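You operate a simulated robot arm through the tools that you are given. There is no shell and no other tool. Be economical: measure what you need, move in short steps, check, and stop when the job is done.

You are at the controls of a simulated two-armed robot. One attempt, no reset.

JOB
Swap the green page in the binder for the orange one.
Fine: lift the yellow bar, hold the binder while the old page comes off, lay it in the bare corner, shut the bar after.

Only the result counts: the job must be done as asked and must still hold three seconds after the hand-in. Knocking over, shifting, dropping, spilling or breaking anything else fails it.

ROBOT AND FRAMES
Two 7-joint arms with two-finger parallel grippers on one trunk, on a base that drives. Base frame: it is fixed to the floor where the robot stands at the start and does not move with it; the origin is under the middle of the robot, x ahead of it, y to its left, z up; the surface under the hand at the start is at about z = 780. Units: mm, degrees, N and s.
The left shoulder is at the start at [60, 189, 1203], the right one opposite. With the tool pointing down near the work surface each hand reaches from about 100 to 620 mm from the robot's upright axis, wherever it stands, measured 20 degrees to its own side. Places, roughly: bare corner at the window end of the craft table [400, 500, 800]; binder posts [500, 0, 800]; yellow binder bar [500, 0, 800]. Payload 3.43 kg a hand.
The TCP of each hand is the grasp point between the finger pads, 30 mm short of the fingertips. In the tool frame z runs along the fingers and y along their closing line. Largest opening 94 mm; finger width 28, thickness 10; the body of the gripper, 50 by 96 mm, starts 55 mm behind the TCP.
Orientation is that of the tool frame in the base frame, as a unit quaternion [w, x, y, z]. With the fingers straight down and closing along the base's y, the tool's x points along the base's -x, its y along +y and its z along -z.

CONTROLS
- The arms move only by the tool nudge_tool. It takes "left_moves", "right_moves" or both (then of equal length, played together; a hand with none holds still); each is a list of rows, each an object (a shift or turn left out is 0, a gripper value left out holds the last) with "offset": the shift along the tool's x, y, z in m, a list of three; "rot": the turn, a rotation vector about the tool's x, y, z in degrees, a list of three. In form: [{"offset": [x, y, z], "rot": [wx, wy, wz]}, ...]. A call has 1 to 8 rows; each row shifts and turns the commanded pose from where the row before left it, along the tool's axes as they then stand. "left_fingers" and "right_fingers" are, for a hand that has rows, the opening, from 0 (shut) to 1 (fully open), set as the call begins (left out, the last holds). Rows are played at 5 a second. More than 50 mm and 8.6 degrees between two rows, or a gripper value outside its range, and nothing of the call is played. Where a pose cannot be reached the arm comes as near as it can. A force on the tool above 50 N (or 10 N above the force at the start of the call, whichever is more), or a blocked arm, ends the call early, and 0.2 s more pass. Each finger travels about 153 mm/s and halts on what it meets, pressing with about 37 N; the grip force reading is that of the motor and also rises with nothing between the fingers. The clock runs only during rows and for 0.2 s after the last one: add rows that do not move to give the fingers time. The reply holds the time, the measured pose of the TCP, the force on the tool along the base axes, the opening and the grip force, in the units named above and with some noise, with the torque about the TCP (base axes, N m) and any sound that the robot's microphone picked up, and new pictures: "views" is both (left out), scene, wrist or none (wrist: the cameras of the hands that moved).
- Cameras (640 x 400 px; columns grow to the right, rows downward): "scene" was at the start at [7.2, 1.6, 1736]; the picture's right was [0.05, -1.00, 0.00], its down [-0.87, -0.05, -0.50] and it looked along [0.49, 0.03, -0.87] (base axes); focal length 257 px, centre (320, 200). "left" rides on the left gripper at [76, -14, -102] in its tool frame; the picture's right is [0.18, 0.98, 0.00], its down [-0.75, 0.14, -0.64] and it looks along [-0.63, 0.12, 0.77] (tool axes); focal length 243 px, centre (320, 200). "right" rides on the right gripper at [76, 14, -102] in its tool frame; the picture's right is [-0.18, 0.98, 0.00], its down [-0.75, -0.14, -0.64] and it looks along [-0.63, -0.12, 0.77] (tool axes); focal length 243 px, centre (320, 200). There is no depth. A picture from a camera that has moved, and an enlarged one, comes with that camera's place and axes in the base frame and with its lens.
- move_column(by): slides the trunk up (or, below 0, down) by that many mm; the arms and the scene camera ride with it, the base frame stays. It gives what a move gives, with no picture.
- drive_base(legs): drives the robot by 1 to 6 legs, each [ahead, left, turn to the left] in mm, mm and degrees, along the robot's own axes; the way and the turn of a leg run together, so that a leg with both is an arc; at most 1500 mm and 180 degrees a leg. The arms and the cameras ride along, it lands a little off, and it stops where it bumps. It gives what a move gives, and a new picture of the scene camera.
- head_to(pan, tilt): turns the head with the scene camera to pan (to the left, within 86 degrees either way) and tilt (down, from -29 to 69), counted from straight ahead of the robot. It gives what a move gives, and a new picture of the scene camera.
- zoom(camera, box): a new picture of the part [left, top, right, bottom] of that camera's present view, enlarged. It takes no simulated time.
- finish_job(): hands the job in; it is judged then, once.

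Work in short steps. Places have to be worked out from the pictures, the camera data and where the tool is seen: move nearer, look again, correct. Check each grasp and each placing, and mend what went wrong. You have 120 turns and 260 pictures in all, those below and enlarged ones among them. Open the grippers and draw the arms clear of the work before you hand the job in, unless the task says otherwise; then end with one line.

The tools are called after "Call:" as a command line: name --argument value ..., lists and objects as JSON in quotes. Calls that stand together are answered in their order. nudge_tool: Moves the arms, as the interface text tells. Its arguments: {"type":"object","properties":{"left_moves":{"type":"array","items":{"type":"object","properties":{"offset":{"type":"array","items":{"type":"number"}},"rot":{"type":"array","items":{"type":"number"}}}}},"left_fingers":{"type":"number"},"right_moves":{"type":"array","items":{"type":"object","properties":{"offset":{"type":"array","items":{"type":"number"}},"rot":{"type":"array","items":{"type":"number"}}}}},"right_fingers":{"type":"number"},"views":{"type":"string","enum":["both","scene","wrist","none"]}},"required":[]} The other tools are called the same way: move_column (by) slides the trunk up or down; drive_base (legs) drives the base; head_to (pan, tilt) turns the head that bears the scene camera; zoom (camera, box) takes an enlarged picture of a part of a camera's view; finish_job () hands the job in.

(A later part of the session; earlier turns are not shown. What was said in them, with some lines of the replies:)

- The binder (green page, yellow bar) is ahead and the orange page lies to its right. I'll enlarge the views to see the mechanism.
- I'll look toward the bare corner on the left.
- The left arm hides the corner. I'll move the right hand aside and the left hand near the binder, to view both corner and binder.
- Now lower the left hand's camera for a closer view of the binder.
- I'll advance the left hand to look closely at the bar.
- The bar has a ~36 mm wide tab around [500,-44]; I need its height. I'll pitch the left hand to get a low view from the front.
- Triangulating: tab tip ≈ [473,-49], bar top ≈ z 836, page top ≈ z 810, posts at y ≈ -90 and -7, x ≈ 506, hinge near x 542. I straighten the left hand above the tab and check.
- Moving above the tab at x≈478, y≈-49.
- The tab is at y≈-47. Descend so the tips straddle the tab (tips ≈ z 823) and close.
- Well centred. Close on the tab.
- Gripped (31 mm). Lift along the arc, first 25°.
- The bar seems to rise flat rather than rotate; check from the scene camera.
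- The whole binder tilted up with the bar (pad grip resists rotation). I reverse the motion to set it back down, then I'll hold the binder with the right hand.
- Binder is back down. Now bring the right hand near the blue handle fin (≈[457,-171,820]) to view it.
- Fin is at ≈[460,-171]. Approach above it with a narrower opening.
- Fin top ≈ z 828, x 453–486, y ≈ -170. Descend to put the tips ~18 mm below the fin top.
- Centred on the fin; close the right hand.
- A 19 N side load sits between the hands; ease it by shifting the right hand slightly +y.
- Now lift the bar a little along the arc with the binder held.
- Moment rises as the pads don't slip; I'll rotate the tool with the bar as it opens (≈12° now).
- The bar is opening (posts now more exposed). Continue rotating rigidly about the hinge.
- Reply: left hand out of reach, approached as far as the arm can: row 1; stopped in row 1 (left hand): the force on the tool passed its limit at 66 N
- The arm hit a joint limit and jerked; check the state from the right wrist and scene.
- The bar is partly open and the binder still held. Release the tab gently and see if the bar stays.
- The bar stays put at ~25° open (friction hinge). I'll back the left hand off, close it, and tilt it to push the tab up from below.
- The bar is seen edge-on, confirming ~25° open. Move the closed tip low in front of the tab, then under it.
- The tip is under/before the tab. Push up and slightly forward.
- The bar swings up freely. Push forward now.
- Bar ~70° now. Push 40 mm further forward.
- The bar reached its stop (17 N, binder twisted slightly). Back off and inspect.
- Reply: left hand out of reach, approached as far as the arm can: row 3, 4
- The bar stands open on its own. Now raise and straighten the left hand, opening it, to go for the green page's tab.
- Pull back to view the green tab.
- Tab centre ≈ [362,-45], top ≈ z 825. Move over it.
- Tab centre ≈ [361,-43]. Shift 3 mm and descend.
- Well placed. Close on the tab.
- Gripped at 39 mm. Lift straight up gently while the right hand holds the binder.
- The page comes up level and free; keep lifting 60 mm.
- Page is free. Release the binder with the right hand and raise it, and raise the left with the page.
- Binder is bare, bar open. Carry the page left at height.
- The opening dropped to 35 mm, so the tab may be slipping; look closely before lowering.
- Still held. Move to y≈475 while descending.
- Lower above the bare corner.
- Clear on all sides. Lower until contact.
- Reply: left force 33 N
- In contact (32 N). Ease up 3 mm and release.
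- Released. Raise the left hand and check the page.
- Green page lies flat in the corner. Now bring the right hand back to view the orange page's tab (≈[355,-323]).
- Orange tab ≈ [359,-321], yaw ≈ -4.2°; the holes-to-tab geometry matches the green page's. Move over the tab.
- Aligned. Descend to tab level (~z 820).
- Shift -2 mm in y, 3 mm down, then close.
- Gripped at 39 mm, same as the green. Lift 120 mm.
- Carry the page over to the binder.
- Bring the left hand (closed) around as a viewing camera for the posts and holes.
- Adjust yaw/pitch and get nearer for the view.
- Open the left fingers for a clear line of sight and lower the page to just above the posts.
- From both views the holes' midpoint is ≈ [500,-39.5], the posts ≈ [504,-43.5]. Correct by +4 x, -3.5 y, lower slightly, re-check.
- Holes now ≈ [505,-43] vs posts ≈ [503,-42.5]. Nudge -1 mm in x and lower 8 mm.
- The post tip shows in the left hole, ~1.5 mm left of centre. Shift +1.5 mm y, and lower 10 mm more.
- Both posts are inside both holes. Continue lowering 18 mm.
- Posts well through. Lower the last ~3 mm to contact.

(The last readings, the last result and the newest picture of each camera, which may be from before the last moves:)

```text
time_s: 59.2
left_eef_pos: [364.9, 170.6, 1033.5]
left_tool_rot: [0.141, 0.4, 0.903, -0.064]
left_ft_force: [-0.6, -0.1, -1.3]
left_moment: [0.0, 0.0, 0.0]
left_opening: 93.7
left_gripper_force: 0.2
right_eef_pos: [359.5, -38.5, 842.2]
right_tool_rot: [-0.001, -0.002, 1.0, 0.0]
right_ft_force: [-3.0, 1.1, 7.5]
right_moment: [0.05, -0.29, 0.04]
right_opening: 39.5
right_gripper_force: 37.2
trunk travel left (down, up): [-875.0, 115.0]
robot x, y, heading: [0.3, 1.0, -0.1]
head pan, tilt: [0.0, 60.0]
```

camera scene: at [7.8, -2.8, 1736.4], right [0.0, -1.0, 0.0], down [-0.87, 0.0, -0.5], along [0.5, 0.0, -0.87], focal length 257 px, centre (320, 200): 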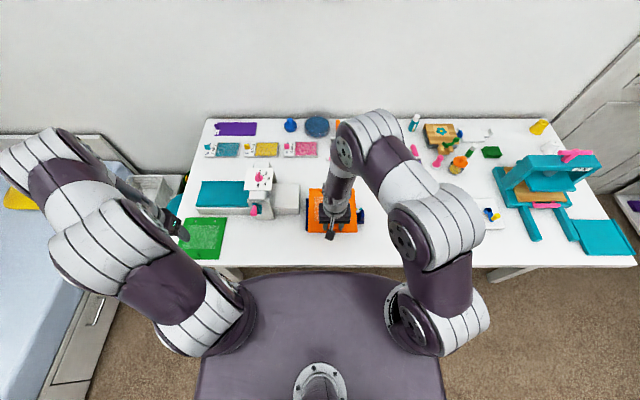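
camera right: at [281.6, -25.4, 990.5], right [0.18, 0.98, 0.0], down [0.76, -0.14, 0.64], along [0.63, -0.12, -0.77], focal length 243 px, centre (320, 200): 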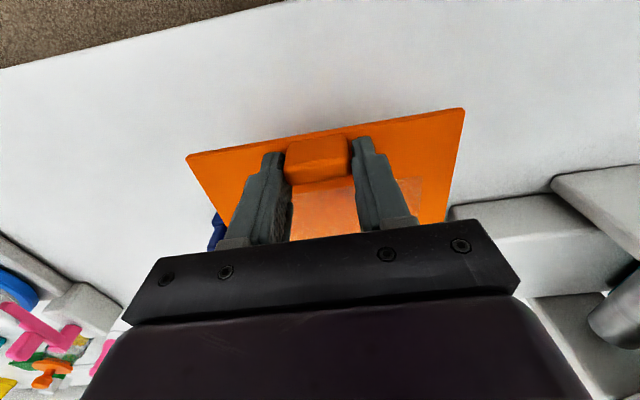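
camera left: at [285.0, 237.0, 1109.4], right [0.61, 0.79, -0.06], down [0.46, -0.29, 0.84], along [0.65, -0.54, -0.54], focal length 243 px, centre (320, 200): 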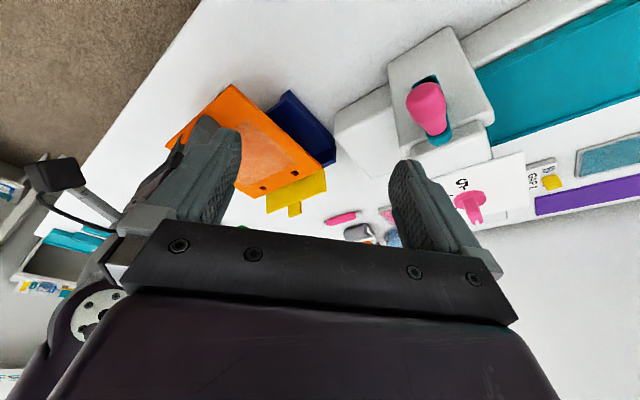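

Seated (7.5 N contact). Release the tab.

Call:
nudge_tool --right_moves '[{}, {}, {}]' --right_fingers 0.6 --views "none"

Call:
nudge_tool --right_moves '[{"offset": [0, 0, -0.02]}, {"offset": [0, 0, -0.03]}, {"offset": [0, 0, -0.04]}, {"offset": [0, -0.03, -0.03]}, {"offset": [0, -0.045, 0]}, {"offset": [0, -0.045, 0]}, {"offset": [0, -0.045, 0]}]' --views "scene"

Call:
zoom --camera "left" --box '[180, 70, 380, 195]'

Call:
zoom --camera "scene" --box '[280, 160, 440, 260]'

```text
time_s: 60.0
left_eef_pos: [366.0, 170.9, 1033.7]
left_tool_rot: [0.141, 0.4, 0.903, -0.064]
left_ft_force: [0.4, -0.1, -0.6]
left_moment: [0.01, 0.01, -0.01]
left_opening: 93.9
left_gripper_force: 0.0
right_eef_pos: [362.0, -40.2, 839.8]
right_tool_rot: [-0.002, -0.001, 1.0, 0.0]
right_ft_force: [0.5, 0.0, 0.3]
right_moment: [0.0, 0.0, 0.01]
right_opening: 56.6
right_gripper_force: 0.1
trunk travel left (down, up): [-875.0, 115.0]
robot x, y, heading: [-2.2, -1.2, -0.1]
head pan, tilt: [0.0, 60.0]
```

```text
time_s: 61.6
left_eef_pos: [365.5, 170.1, 1035.0]
left_tool_rot: [0.141, 0.4, 0.903, -0.064]
left_ft_force: [0.2, -1.0, 0.1]
left_moment: [0.01, -0.03, 0.04]
left_opening: 94.1
left_gripper_force: 0.0
right_eef_pos: [360.9, -206.3, 960.6]
right_tool_rot: [-0.003, -0.001, 1.0, 0.0]
right_ft_force: [0.2, -0.7, 0.1]
right_moment: [0.05, -0.01, 0.03]
right_opening: 56.5
right_gripper_force: 0.1
trunk travel left (down, up): [-875.0, 115.0]
robot x, y, heading: [0.9, -1.6, 0.1]
head pan, tilt: [0.0, 60.0]
camera scene: at [7.3, -4.1, 1736.4], right [0.0, -1.0, 0.0], down [-0.87, 0.0, -0.5], along [0.5, 0.0, -0.87], focal length 257 px, centre (320, 200)
```

scene: 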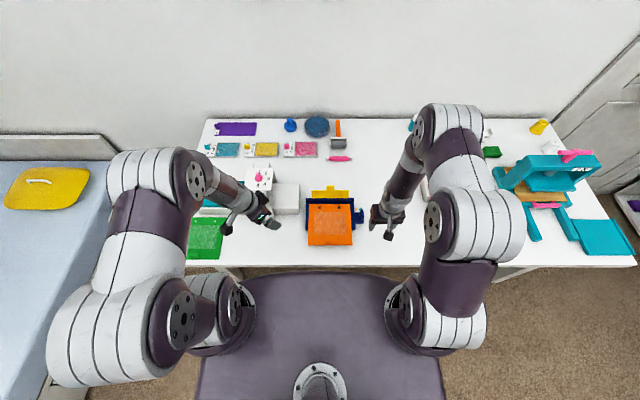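

```text
3.20 times, centred on (280, 132) of left
camera zoom: at [284.9, 235.7, 1109.7], right [0.61, 0.79, -0.06], down [0.46, -0.29, 0.84], along [0.65, -0.54, -0.54], focal length 776 px, centre (448, 416)
```

zoom: 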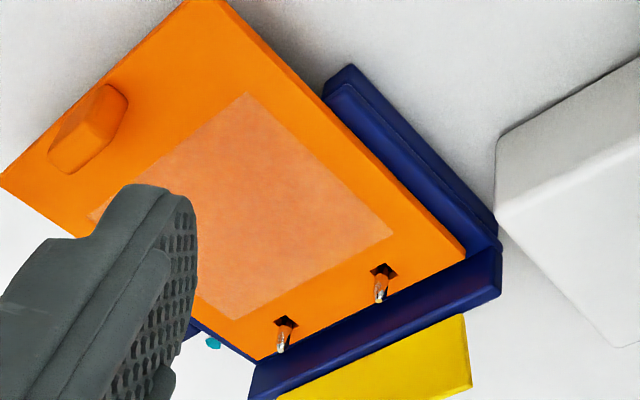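

```text
4.00 times, centred on (360, 210) of scene
camera zoom: at [7.3, -4.1, 1736.4], right [0.0, -1.0, 0.0], down [-0.87, 0.0, -0.5], along [0.5, 0.0, -0.87], focal length 1027 px, centre (160, 160)
```

zoom: 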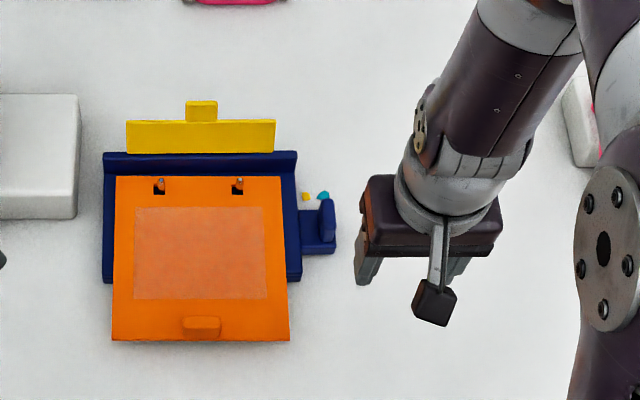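

Page is seated on both posts. Now shut the bar: move the closed right hand high and behind the open bar.

Call:
nudge_tool --right_moves '[{"offset": [-0.045, 0, -0.006]}, {"offset": [-0.045, 0, -0.006]}, {"offset": [-0.045, 0, -0.006]}, {"offset": [-0.045, 0, -0.006]}, {"offset": [-0.045, 0, -0.006]}, {}]' --right_fingers 0 --views "none"

Call:
nudge_tool --right_moves '[{"offset": [0, 0.041, 0]}, {"offset": [0, 0.041, 0]}, {"offset": [0, 0.041, 0]}, {"offset": [0, 0.041, 0]}, {}]' --views "both"

Call:
zoom --camera "left" --box '[220, 100, 420, 225]'

```text
time_s: 63.0
left_eef_pos: [365.3, 171.9, 1033.5]
left_tool_rot: [0.142, 0.4, 0.903, -0.064]
left_ft_force: [0.4, 0.6, -0.4]
left_moment: [-0.02, -0.01, 0.04]
left_opening: 94.0
left_gripper_force: 0.1
right_eef_pos: [588.1, -208.8, 985.3]
right_tool_rot: [-0.002, -0.003, 1.0, 0.0]
right_ft_force: [0.2, -0.7, 0.3]
right_moment: [-0.03, -0.03, 0.0]
right_opening: 0.0
right_gripper_force: 32.8
trunk travel left (down, up): [-875.0, 115.0]
robot x, y, heading: [-0.3, 1.8, 0.0]
head pan, tilt: [0.0, 60.0]
```

```text
time_s: 64.2
left_eef_pos: [366.1, 170.9, 1033.5]
left_tool_rot: [0.141, 0.4, 0.903, -0.064]
left_ft_force: [0.7, -0.8, -0.7]
left_moment: [0.02, 0.01, 0.0]
left_opening: 93.7
left_gripper_force: 0.0
right_eef_pos: [589.1, -42.9, 989.5]
right_tool_rot: [-0.001, -0.001, 1.0, 0.001]
right_ft_force: [0.7, 0.3, 0.7]
right_moment: [-0.02, -0.03, 0.01]
right_opening: 0.0
right_gripper_force: 33.1
trunk travel left (down, up): [-875.0, 115.0]
robot x, y, heading: [-1.3, 0.2, 0.1]
head pan, tilt: [0.0, 60.0]
camera scene: at [7.5, -2.9, 1736.4], right [0.0, -1.0, 0.0], down [-0.87, 0.0, -0.5], along [0.5, 0.0, -0.87], focal length 257 px, centre (320, 200)
camera right: at [512.8, -26.6, 1092.1], right [0.18, 0.98, 0.0], down [0.76, -0.14, 0.64], along [0.63, -0.12, -0.77], focal length 243 px, centre (320, 200)
```

scene: 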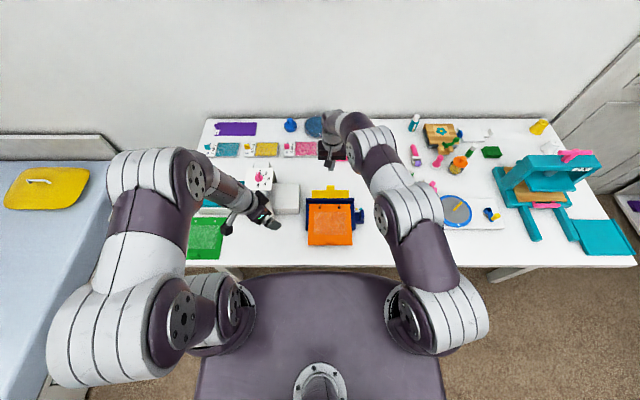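
right: 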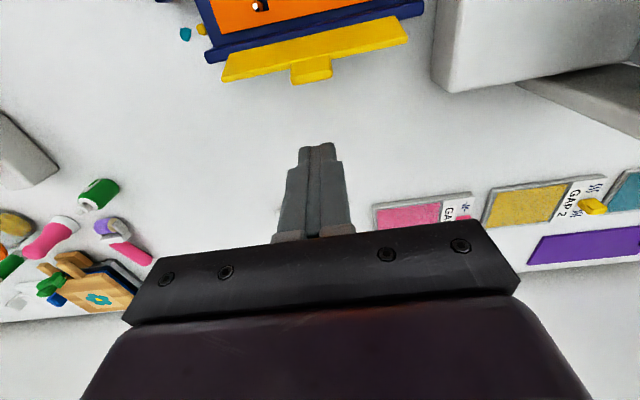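

```text
3.20 times, centred on (320, 162) of left
camera zoom: at [285.0, 236.4, 1109.5], right [0.61, 0.79, -0.06], down [0.46, -0.29, 0.84], along [0.65, -0.54, -0.54], focal length 776 px, centre (320, 320)
```

zoom: 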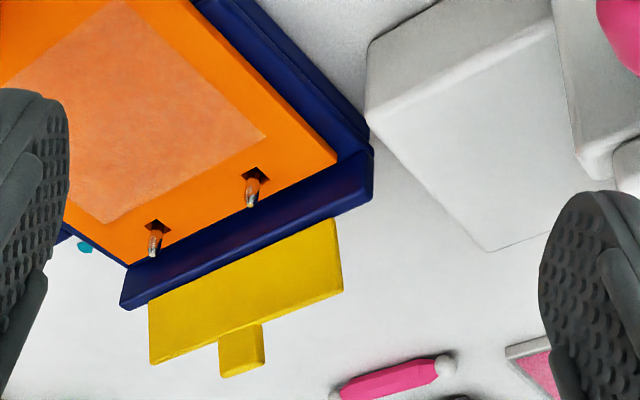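

The hand reaches behind the bar (tab tip ≈ [554,-42,900]). Lower behind it.

Call:
nudge_tool --right_moves '[{"offset": [0, 0, 0.045]}, {"offset": [0, 0, 0.046]}, {}]' --views "none"

Call:
nudge_tool --right_moves '[{"offset": [0.02, 0, 0]}, {"offset": [0.02, 0, 0]}, {}]' --views "wrist"

Call:
zoom --camera "left" --box '[220, 100, 420, 225]'

```text
time_s: 65.0
left_eef_pos: [364.8, 171.0, 1033.7]
left_tool_rot: [0.142, 0.4, 0.903, -0.065]
left_ft_force: [0.0, 0.3, -1.2]
left_moment: [0.02, -0.02, 0.02]
left_opening: 94.0
left_gripper_force: 0.1
right_eef_pos: [589.4, -40.0, 896.5]
right_tool_rot: [-0.001, -0.002, 1.0, 0.0]
right_ft_force: [0.7, 0.1, 0.8]
right_moment: [0.01, -0.02, -0.02]
right_opening: 0.0
right_gripper_force: 32.6
trunk travel left (down, up): [-875.0, 115.0]
robot x, y, heading: [0.5, 2.0, -0.1]
head pan, tilt: [0.0, 60.0]
```

```text
time_s: 65.8
left_eef_pos: [366.3, 171.0, 1033.9]
left_tool_rot: [0.141, 0.4, 0.904, -0.064]
left_ft_force: [0.2, 0.8, 0.3]
left_moment: [0.04, 0.03, 0.01]
left_opening: 94.1
left_gripper_force: 0.0
right_eef_pos: [546.8, -40.9, 896.4]
right_tool_rot: [-0.002, -0.001, 1.0, 0.0]
right_ft_force: [0.0, -0.4, -0.1]
right_moment: [-0.04, -0.01, 0.01]
right_opening: 0.2
right_gripper_force: 33.1
trunk travel left (down, up): [-875.0, 115.0]
robot x, y, heading: [-0.5, 1.6, -0.1]
head pan, tilt: [0.0, 60.0]
camera right: at [471.1, -25.7, 999.1], right [0.18, 0.98, 0.0], down [0.76, -0.14, 0.64], along [0.63, -0.12, -0.77], focal length 243 px, centre (320, 200)
```

right: 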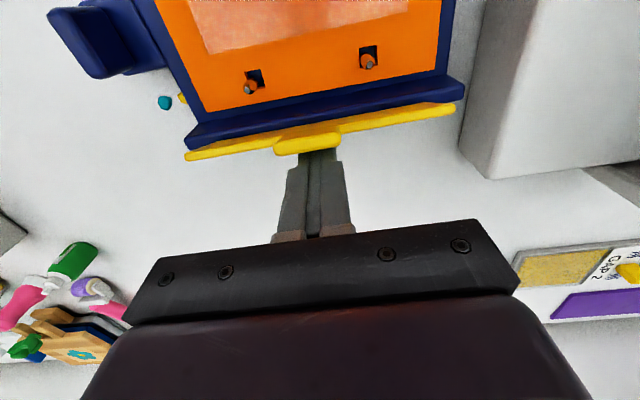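

```text
3.20 times, centred on (320, 162) of left
camera zoom: at [285.7, 236.9, 1109.2], right [0.61, 0.79, -0.06], down [0.46, -0.29, 0.84], along [0.65, -0.54, -0.54], focal length 776 px, centre (320, 320)
```

zoom: 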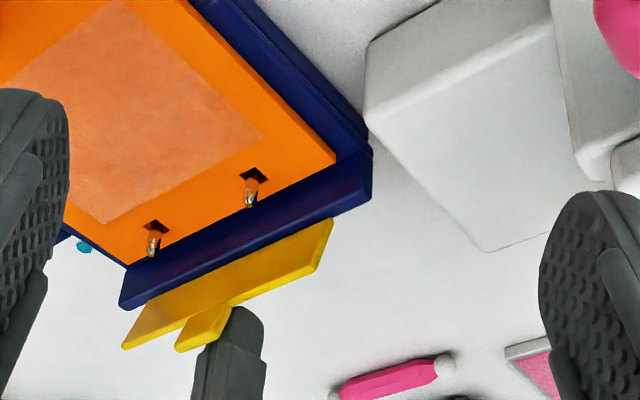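

The bar is swinging down without disturbing the binder. Continue pulling.

Call:
nudge_tool --right_moves '[{"offset": [0.015, 0, 0]}, {"offset": [0.015, 0, 0]}, {}]' --views "none"

Call:
zoom --camera "left" --box '[220, 100, 420, 225]'

```text
time_s: 66.6
left_eef_pos: [365.5, 171.3, 1035.0]
left_tool_rot: [0.142, 0.399, 0.904, -0.064]
left_ft_force: [-0.8, 0.4, 0.5]
left_moment: [0.03, -0.03, 0.0]
left_opening: 94.0
left_gripper_force: 0.1
right_eef_pos: [518.2, -41.1, 898.6]
right_tool_rot: [-0.001, -0.002, 1.0, 0.001]
right_ft_force: [-0.3, 0.2, 0.3]
right_moment: [0.01, -0.04, -0.01]
right_opening: 0.0
right_gripper_force: 32.9
trunk travel left (down, up): [-875.0, 115.0]
robot x, y, heading: [-1.7, 1.4, 0.2]
head pan, tilt: [0.0, 60.0]
```

```text
3.20 times, centred on (320, 162) of left
camera zoom: at [285.3, 237.0, 1109.3], right [0.61, 0.79, -0.06], down [0.46, -0.29, 0.84], along [0.65, -0.54, -0.54], focal length 776 px, centre (320, 320)
```

zoom: 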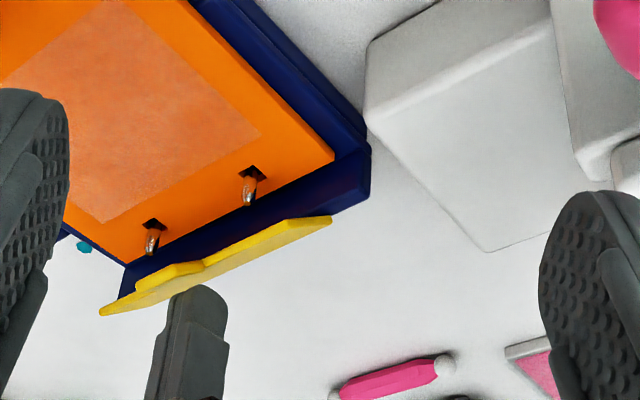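

Now press down and slightly back.

Call:
nudge_tool --right_moves '[{"offset": [0.01, 0, 0.008]}, {"offset": [0.006, 0, 0.008]}, {"offset": [0.002, 0, 0.008]}, {}]' --views "none"

Call:
zoom --camera "left" --box '[220, 100, 420, 225]'

```text
time_s: 67.6
left_eef_pos: [365.4, 170.0, 1032.9]
left_tool_rot: [0.141, 0.399, 0.904, -0.065]
left_ft_force: [0.0, -0.1, -0.4]
left_moment: [0.03, 0.01, 0.01]
left_opening: 93.8
left_gripper_force: 0.1
right_eef_pos: [498.3, -40.4, 874.5]
right_tool_rot: [-0.002, -0.001, 1.0, 0.0]
right_ft_force: [0.9, 0.2, 0.2]
right_moment: [0.0, -0.02, 0.0]
right_opening: 0.2
right_gripper_force: 33.4
trunk travel left (down, up): [-875.0, 115.0]
robot x, y, heading: [-0.7, -1.6, -0.1]
head pan, tilt: [0.0, 60.0]
```

```text
3.20 times, centred on (320, 162) of left
camera zoom: at [285.0, 237.1, 1109.3], right [0.61, 0.79, -0.06], down [0.46, -0.29, 0.84], along [0.65, -0.54, -0.54], focal length 776 px, centre (320, 320)
```

zoom: 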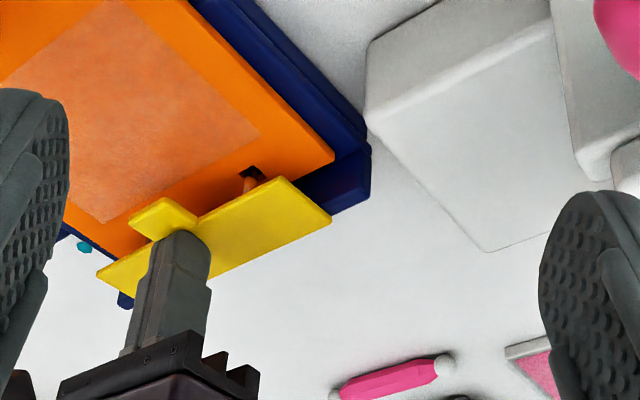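

Nearly closed. Press down until contact force builds.

Call:
nudge_tool --right_moves '[{"offset": [0.004, 0, 0.004]}, {"offset": [0, 0, 0.003]}, {"offset": [0, 0, 0.003]}, {}]' --views "none"

Call:
zoom --camera "left" --box '[220, 100, 420, 225]'

```text
time_s: 68.5
left_eef_pos: [362.0, 169.9, 1034.8]
left_tool_rot: [0.142, 0.401, 0.903, -0.064]
left_ft_force: [0.3, -0.7, -0.8]
left_moment: [-0.02, 0.01, 0.0]
left_opening: 94.1
left_gripper_force: 0.0
right_eef_pos: [499.6, -40.0, 870.8]
right_tool_rot: [0.005, 0.0, 1.0, 0.002]
right_ft_force: [-6.6, -8.4, 32.7]
right_moment: [-0.32, 0.22, 0.08]
right_opening: 0.0
right_gripper_force: 32.9
trunk travel left (down, up): [-875.0, 115.0]
robot x, y, heading: [-3.4, -0.9, -0.3]
head pan, tilt: [0.0, 60.0]
stopped in row 4 (right hand): the force on the tool passed its limit at 51 N (the readings are from after the stop); the commanded pose is now the measured one
```

```text
3.20 times, centred on (320, 162) of left
camera zoom: at [282.1, 236.3, 1110.4], right [0.61, 0.79, -0.06], down [0.45, -0.29, 0.84], along [0.65, -0.54, -0.54], focal length 776 px, centre (320, 320)
```

zoom: 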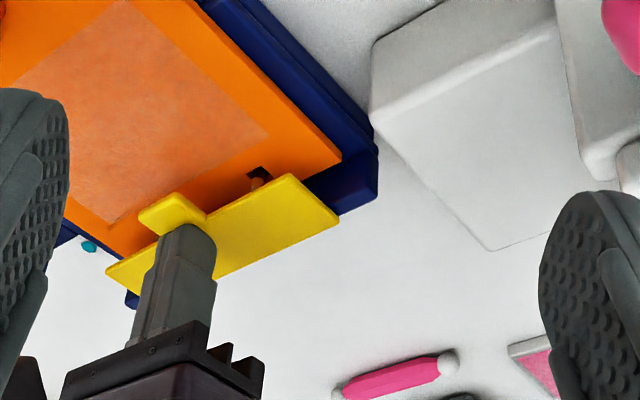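

The bar is at its stop (51 N). Raise the hand and verify the bar.

Call:
nudge_tool --right_moves '[{"offset": [0, 0, -0.02]}, {"offset": [0, 0, -0.03]}, {"offset": [0, 0, -0.04]}, {"offset": [0.02, -0.04, 0]}, {"offset": [0.02, -0.045, 0]}, {"offset": [0.02, -0.045, 0]}, {"offset": [0.02, -0.045, 0]}]' --views "both"

Call:
zoom --camera "left" --box '[180, 90, 380, 215]'

Call:
zoom --camera "scene" --box '[280, 160, 440, 260]'

```text
time_s: 70.1
left_eef_pos: [363.9, 169.3, 1034.4]
left_tool_rot: [0.14, 0.4, 0.903, -0.064]
left_ft_force: [0.2, 0.6, 0.2]
left_moment: [0.02, 0.0, 0.01]
left_opening: 93.9
left_gripper_force: 0.0
right_eef_pos: [418.6, -216.5, 958.4]
right_tool_rot: [0.003, -0.002, 1.0, 0.003]
right_ft_force: [-0.1, -0.2, 0.0]
right_moment: [-0.02, 0.01, 0.03]
right_opening: 0.0
right_gripper_force: 32.9
trunk travel left (down, up): [-875.0, 115.0]
robot x, y, heading: [1.2, -5.3, 0.1]
head pan, tilt: [0.0, 60.0]
camera scene: at [6.8, -4.4, 1736.4], right [0.0, -1.0, 0.0], down [-0.87, 0.0, -0.5], along [0.5, 0.0, -0.87], focal length 257 px, centre (320, 200)
camera right: at [341.2, -202.4, 1059.8], right [0.18, 0.98, 0.01], down [0.75, -0.14, 0.65], along [0.64, -0.11, -0.76], focal length 243 px, centre (320, 200)
```

scene: 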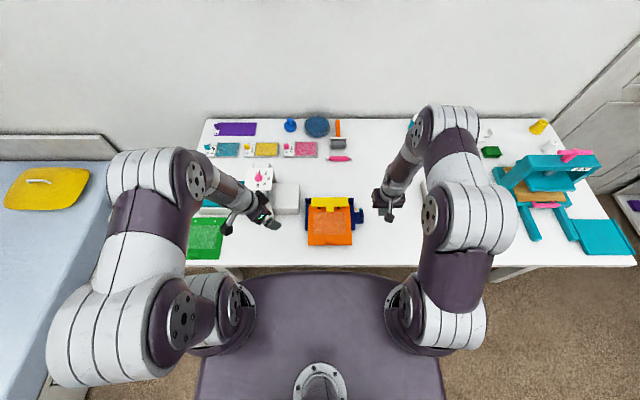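
right: 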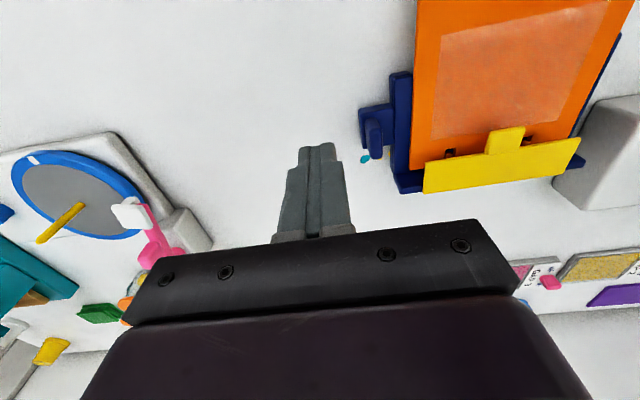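

```text
3.20 times, centred on (280, 152) of left
camera zoom: at [284.7, 235.3, 1109.8], right [0.61, 0.79, -0.06], down [0.46, -0.29, 0.84], along [0.65, -0.54, -0.54], focal length 776 px, centre (448, 352)
```

zoom: 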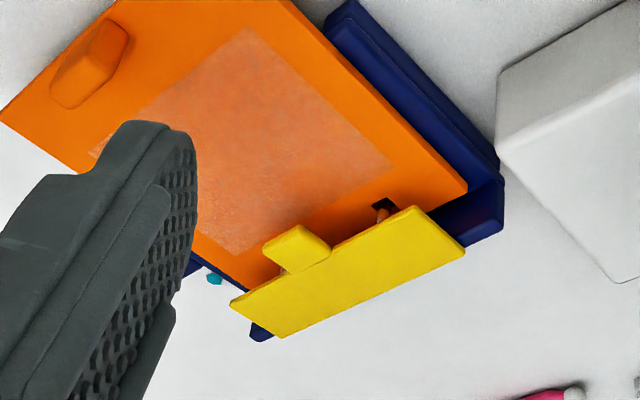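

```text
4.00 times, centred on (360, 210) of scene
camera zoom: at [6.8, -4.4, 1736.4], right [0.0, -1.0, 0.0], down [-0.87, 0.0, -0.5], along [0.5, 0.0, -0.87], focal length 1027 px, centre (160, 160)
```

zoom: 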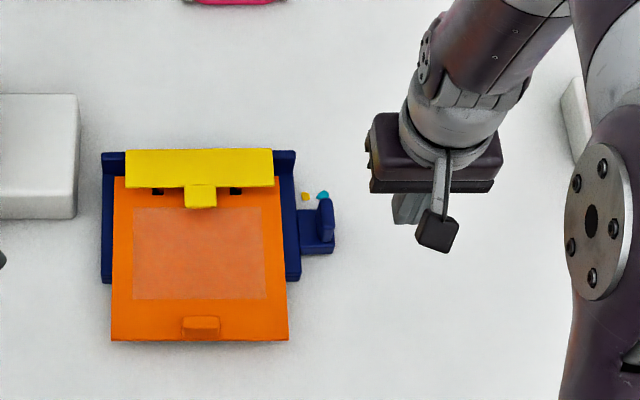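

The bar looks shut; I'll verify with a low frontal view as at the start.

Call:
nudge_tool --right_moves '[{"rot": [0, -8.5, 0]}, {"rot": [0, -8.5, 0]}, {"rot": [0, -8.5, 0]}, {"rot": [0, -8.5, 0]}, {"offset": [0.0098, 0.033, 0.0194]}, {"offset": [0.0098, 0.033, 0.0194]}, {"offset": [0.0098, 0.033, 0.0194]}, {"offset": [0.0098, 0.033, 0.0194]}]' --right_fingers 1.0 --views "wrist"

Call:
zoom --camera "right" --box '[160, 100, 480, 300]'

```text
time_s: 71.9
left_eef_pos: [367.1, 172.0, 1034.6]
left_tool_rot: [0.142, 0.4, 0.903, -0.065]
left_ft_force: [0.5, -0.1, -0.6]
left_moment: [-0.01, -0.02, -0.01]
left_opening: 94.1
left_gripper_force: 0.0
right_eef_pos: [427.4, -82.6, 868.4]
right_tool_rot: [0.296, 0.0, 0.955, 0.001]
right_ft_force: [-0.2, 0.8, -0.2]
right_moment: [-0.01, 0.03, 0.01]
right_opening: 93.9
right_gripper_force: 0.0
right hand out of reach, approached as far as the arm can: row 3
trunk travel left (down, up): [-875.0, 115.0]
robot x, y, heading: [-0.9, -1.9, 0.2]
head pan, tilt: [0.0, 60.0]
camera right: at [306.3, -66.8, 909.6], right [0.15, 0.98, 0.11], down [0.26, -0.14, 0.95], along [0.95, -0.12, -0.28], focal length 243 px, centre (320, 200)
```

right: 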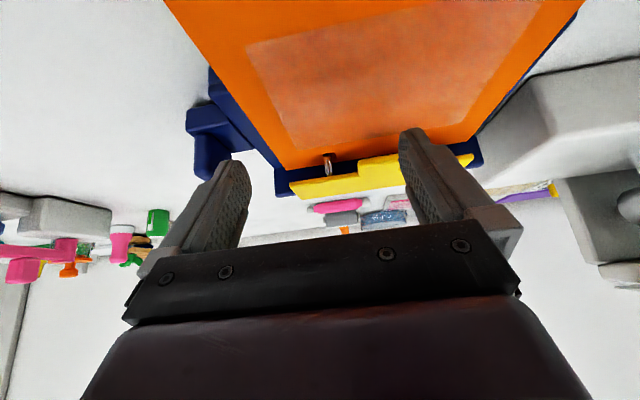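

```text
2.00 times, centred on (320, 200) of right
camera zoom: at [306.3, -66.8, 909.6], right [0.15, 0.98, 0.11], down [0.26, -0.14, 0.95], along [0.95, -0.12, -0.28], focal length 485 px, centre (320, 200)
```

zoom: 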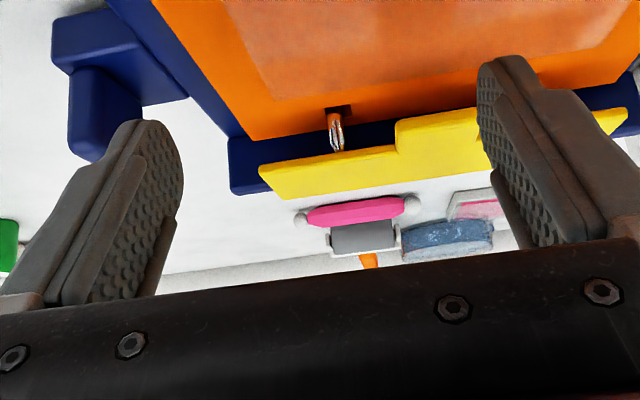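

The tab tip computes to z ≈ 836, same as the initially shut bar, with the orange page on both posts. Retract the right hand, and check everything once.

Call:
nudge_tool --right_moves '[{"offset": [0, 0, -0.04]}, {"offset": [0, -0.01, -0.045]}, {"offset": [0, -0.03, -0.035]}, {"offset": [0, -0.045, 0]}, {"offset": [0, -0.045, 0]}, {"offset": [0, -0.045, 0]}, {}]' --left_moves '[{"offset": [0, 0, -0.02]}, {"offset": [0, 0, -0.02]}, {"offset": [0, 0, -0.02]}, {}, {}, {}, {}]' --views "scene"

Call:
zoom --camera "scene" --box '[160, 110, 480, 280]'

```text
time_s: 73.5
left_eef_pos: [353.3, 186.0, 1090.2]
left_tool_rot: [0.141, 0.4, 0.903, -0.065]
left_ft_force: [-0.2, -0.1, 0.3]
left_moment: [0.03, 0.01, 0.05]
left_opening: 94.1
left_gripper_force: 0.1
right_eef_pos: [361.5, -260.8, 969.5]
right_tool_rot: [0.296, -0.001, 0.955, 0.002]
right_ft_force: [0.1, 1.2, -0.1]
right_moment: [-0.02, -0.01, -0.04]
right_opening: 94.1
right_gripper_force: 0.1
trunk travel left (down, up): [-875.0, 115.0]
robot x, y, heading: [1.0, -0.2, 0.2]
head pan, tilt: [0.0, 60.0]
camera scene: at [8.0, -0.8, 1736.4], right [0.0, -1.0, 0.0], down [-0.87, 0.0, -0.5], along [0.5, 0.0, -0.87], focal length 257 px, centre (320, 200)
```

scene: 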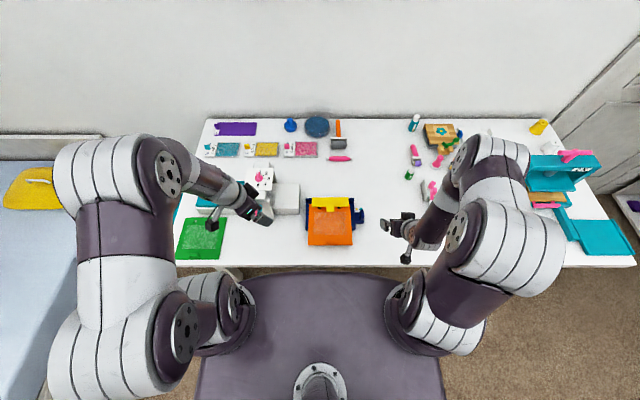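

```text
2.00 times, centred on (320, 195) of scene
camera zoom: at [8.0, -0.8, 1736.4], right [0.0, -1.0, 0.0], down [-0.87, 0.0, -0.5], along [0.5, 0.0, -0.87], focal length 513 px, centre (320, 210)
```

zoom: 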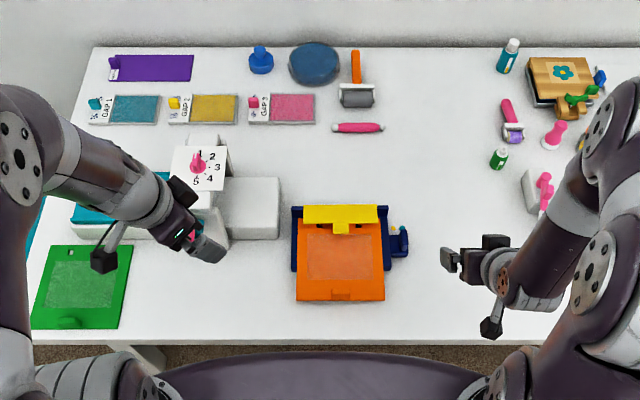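

The orange page is on the posts with the bar shut, the green page lies flat in the corner, nothing else has been disturbed, and both hands are open and clear. Handing in.

Call:
finish_job

```text
The job is handed in.
```

The orange page is on the binder posts with the yellow bar shut, and the green page lies flat in the bare corner at the window end. The binder moved by a few millimetres while I worked the bar.
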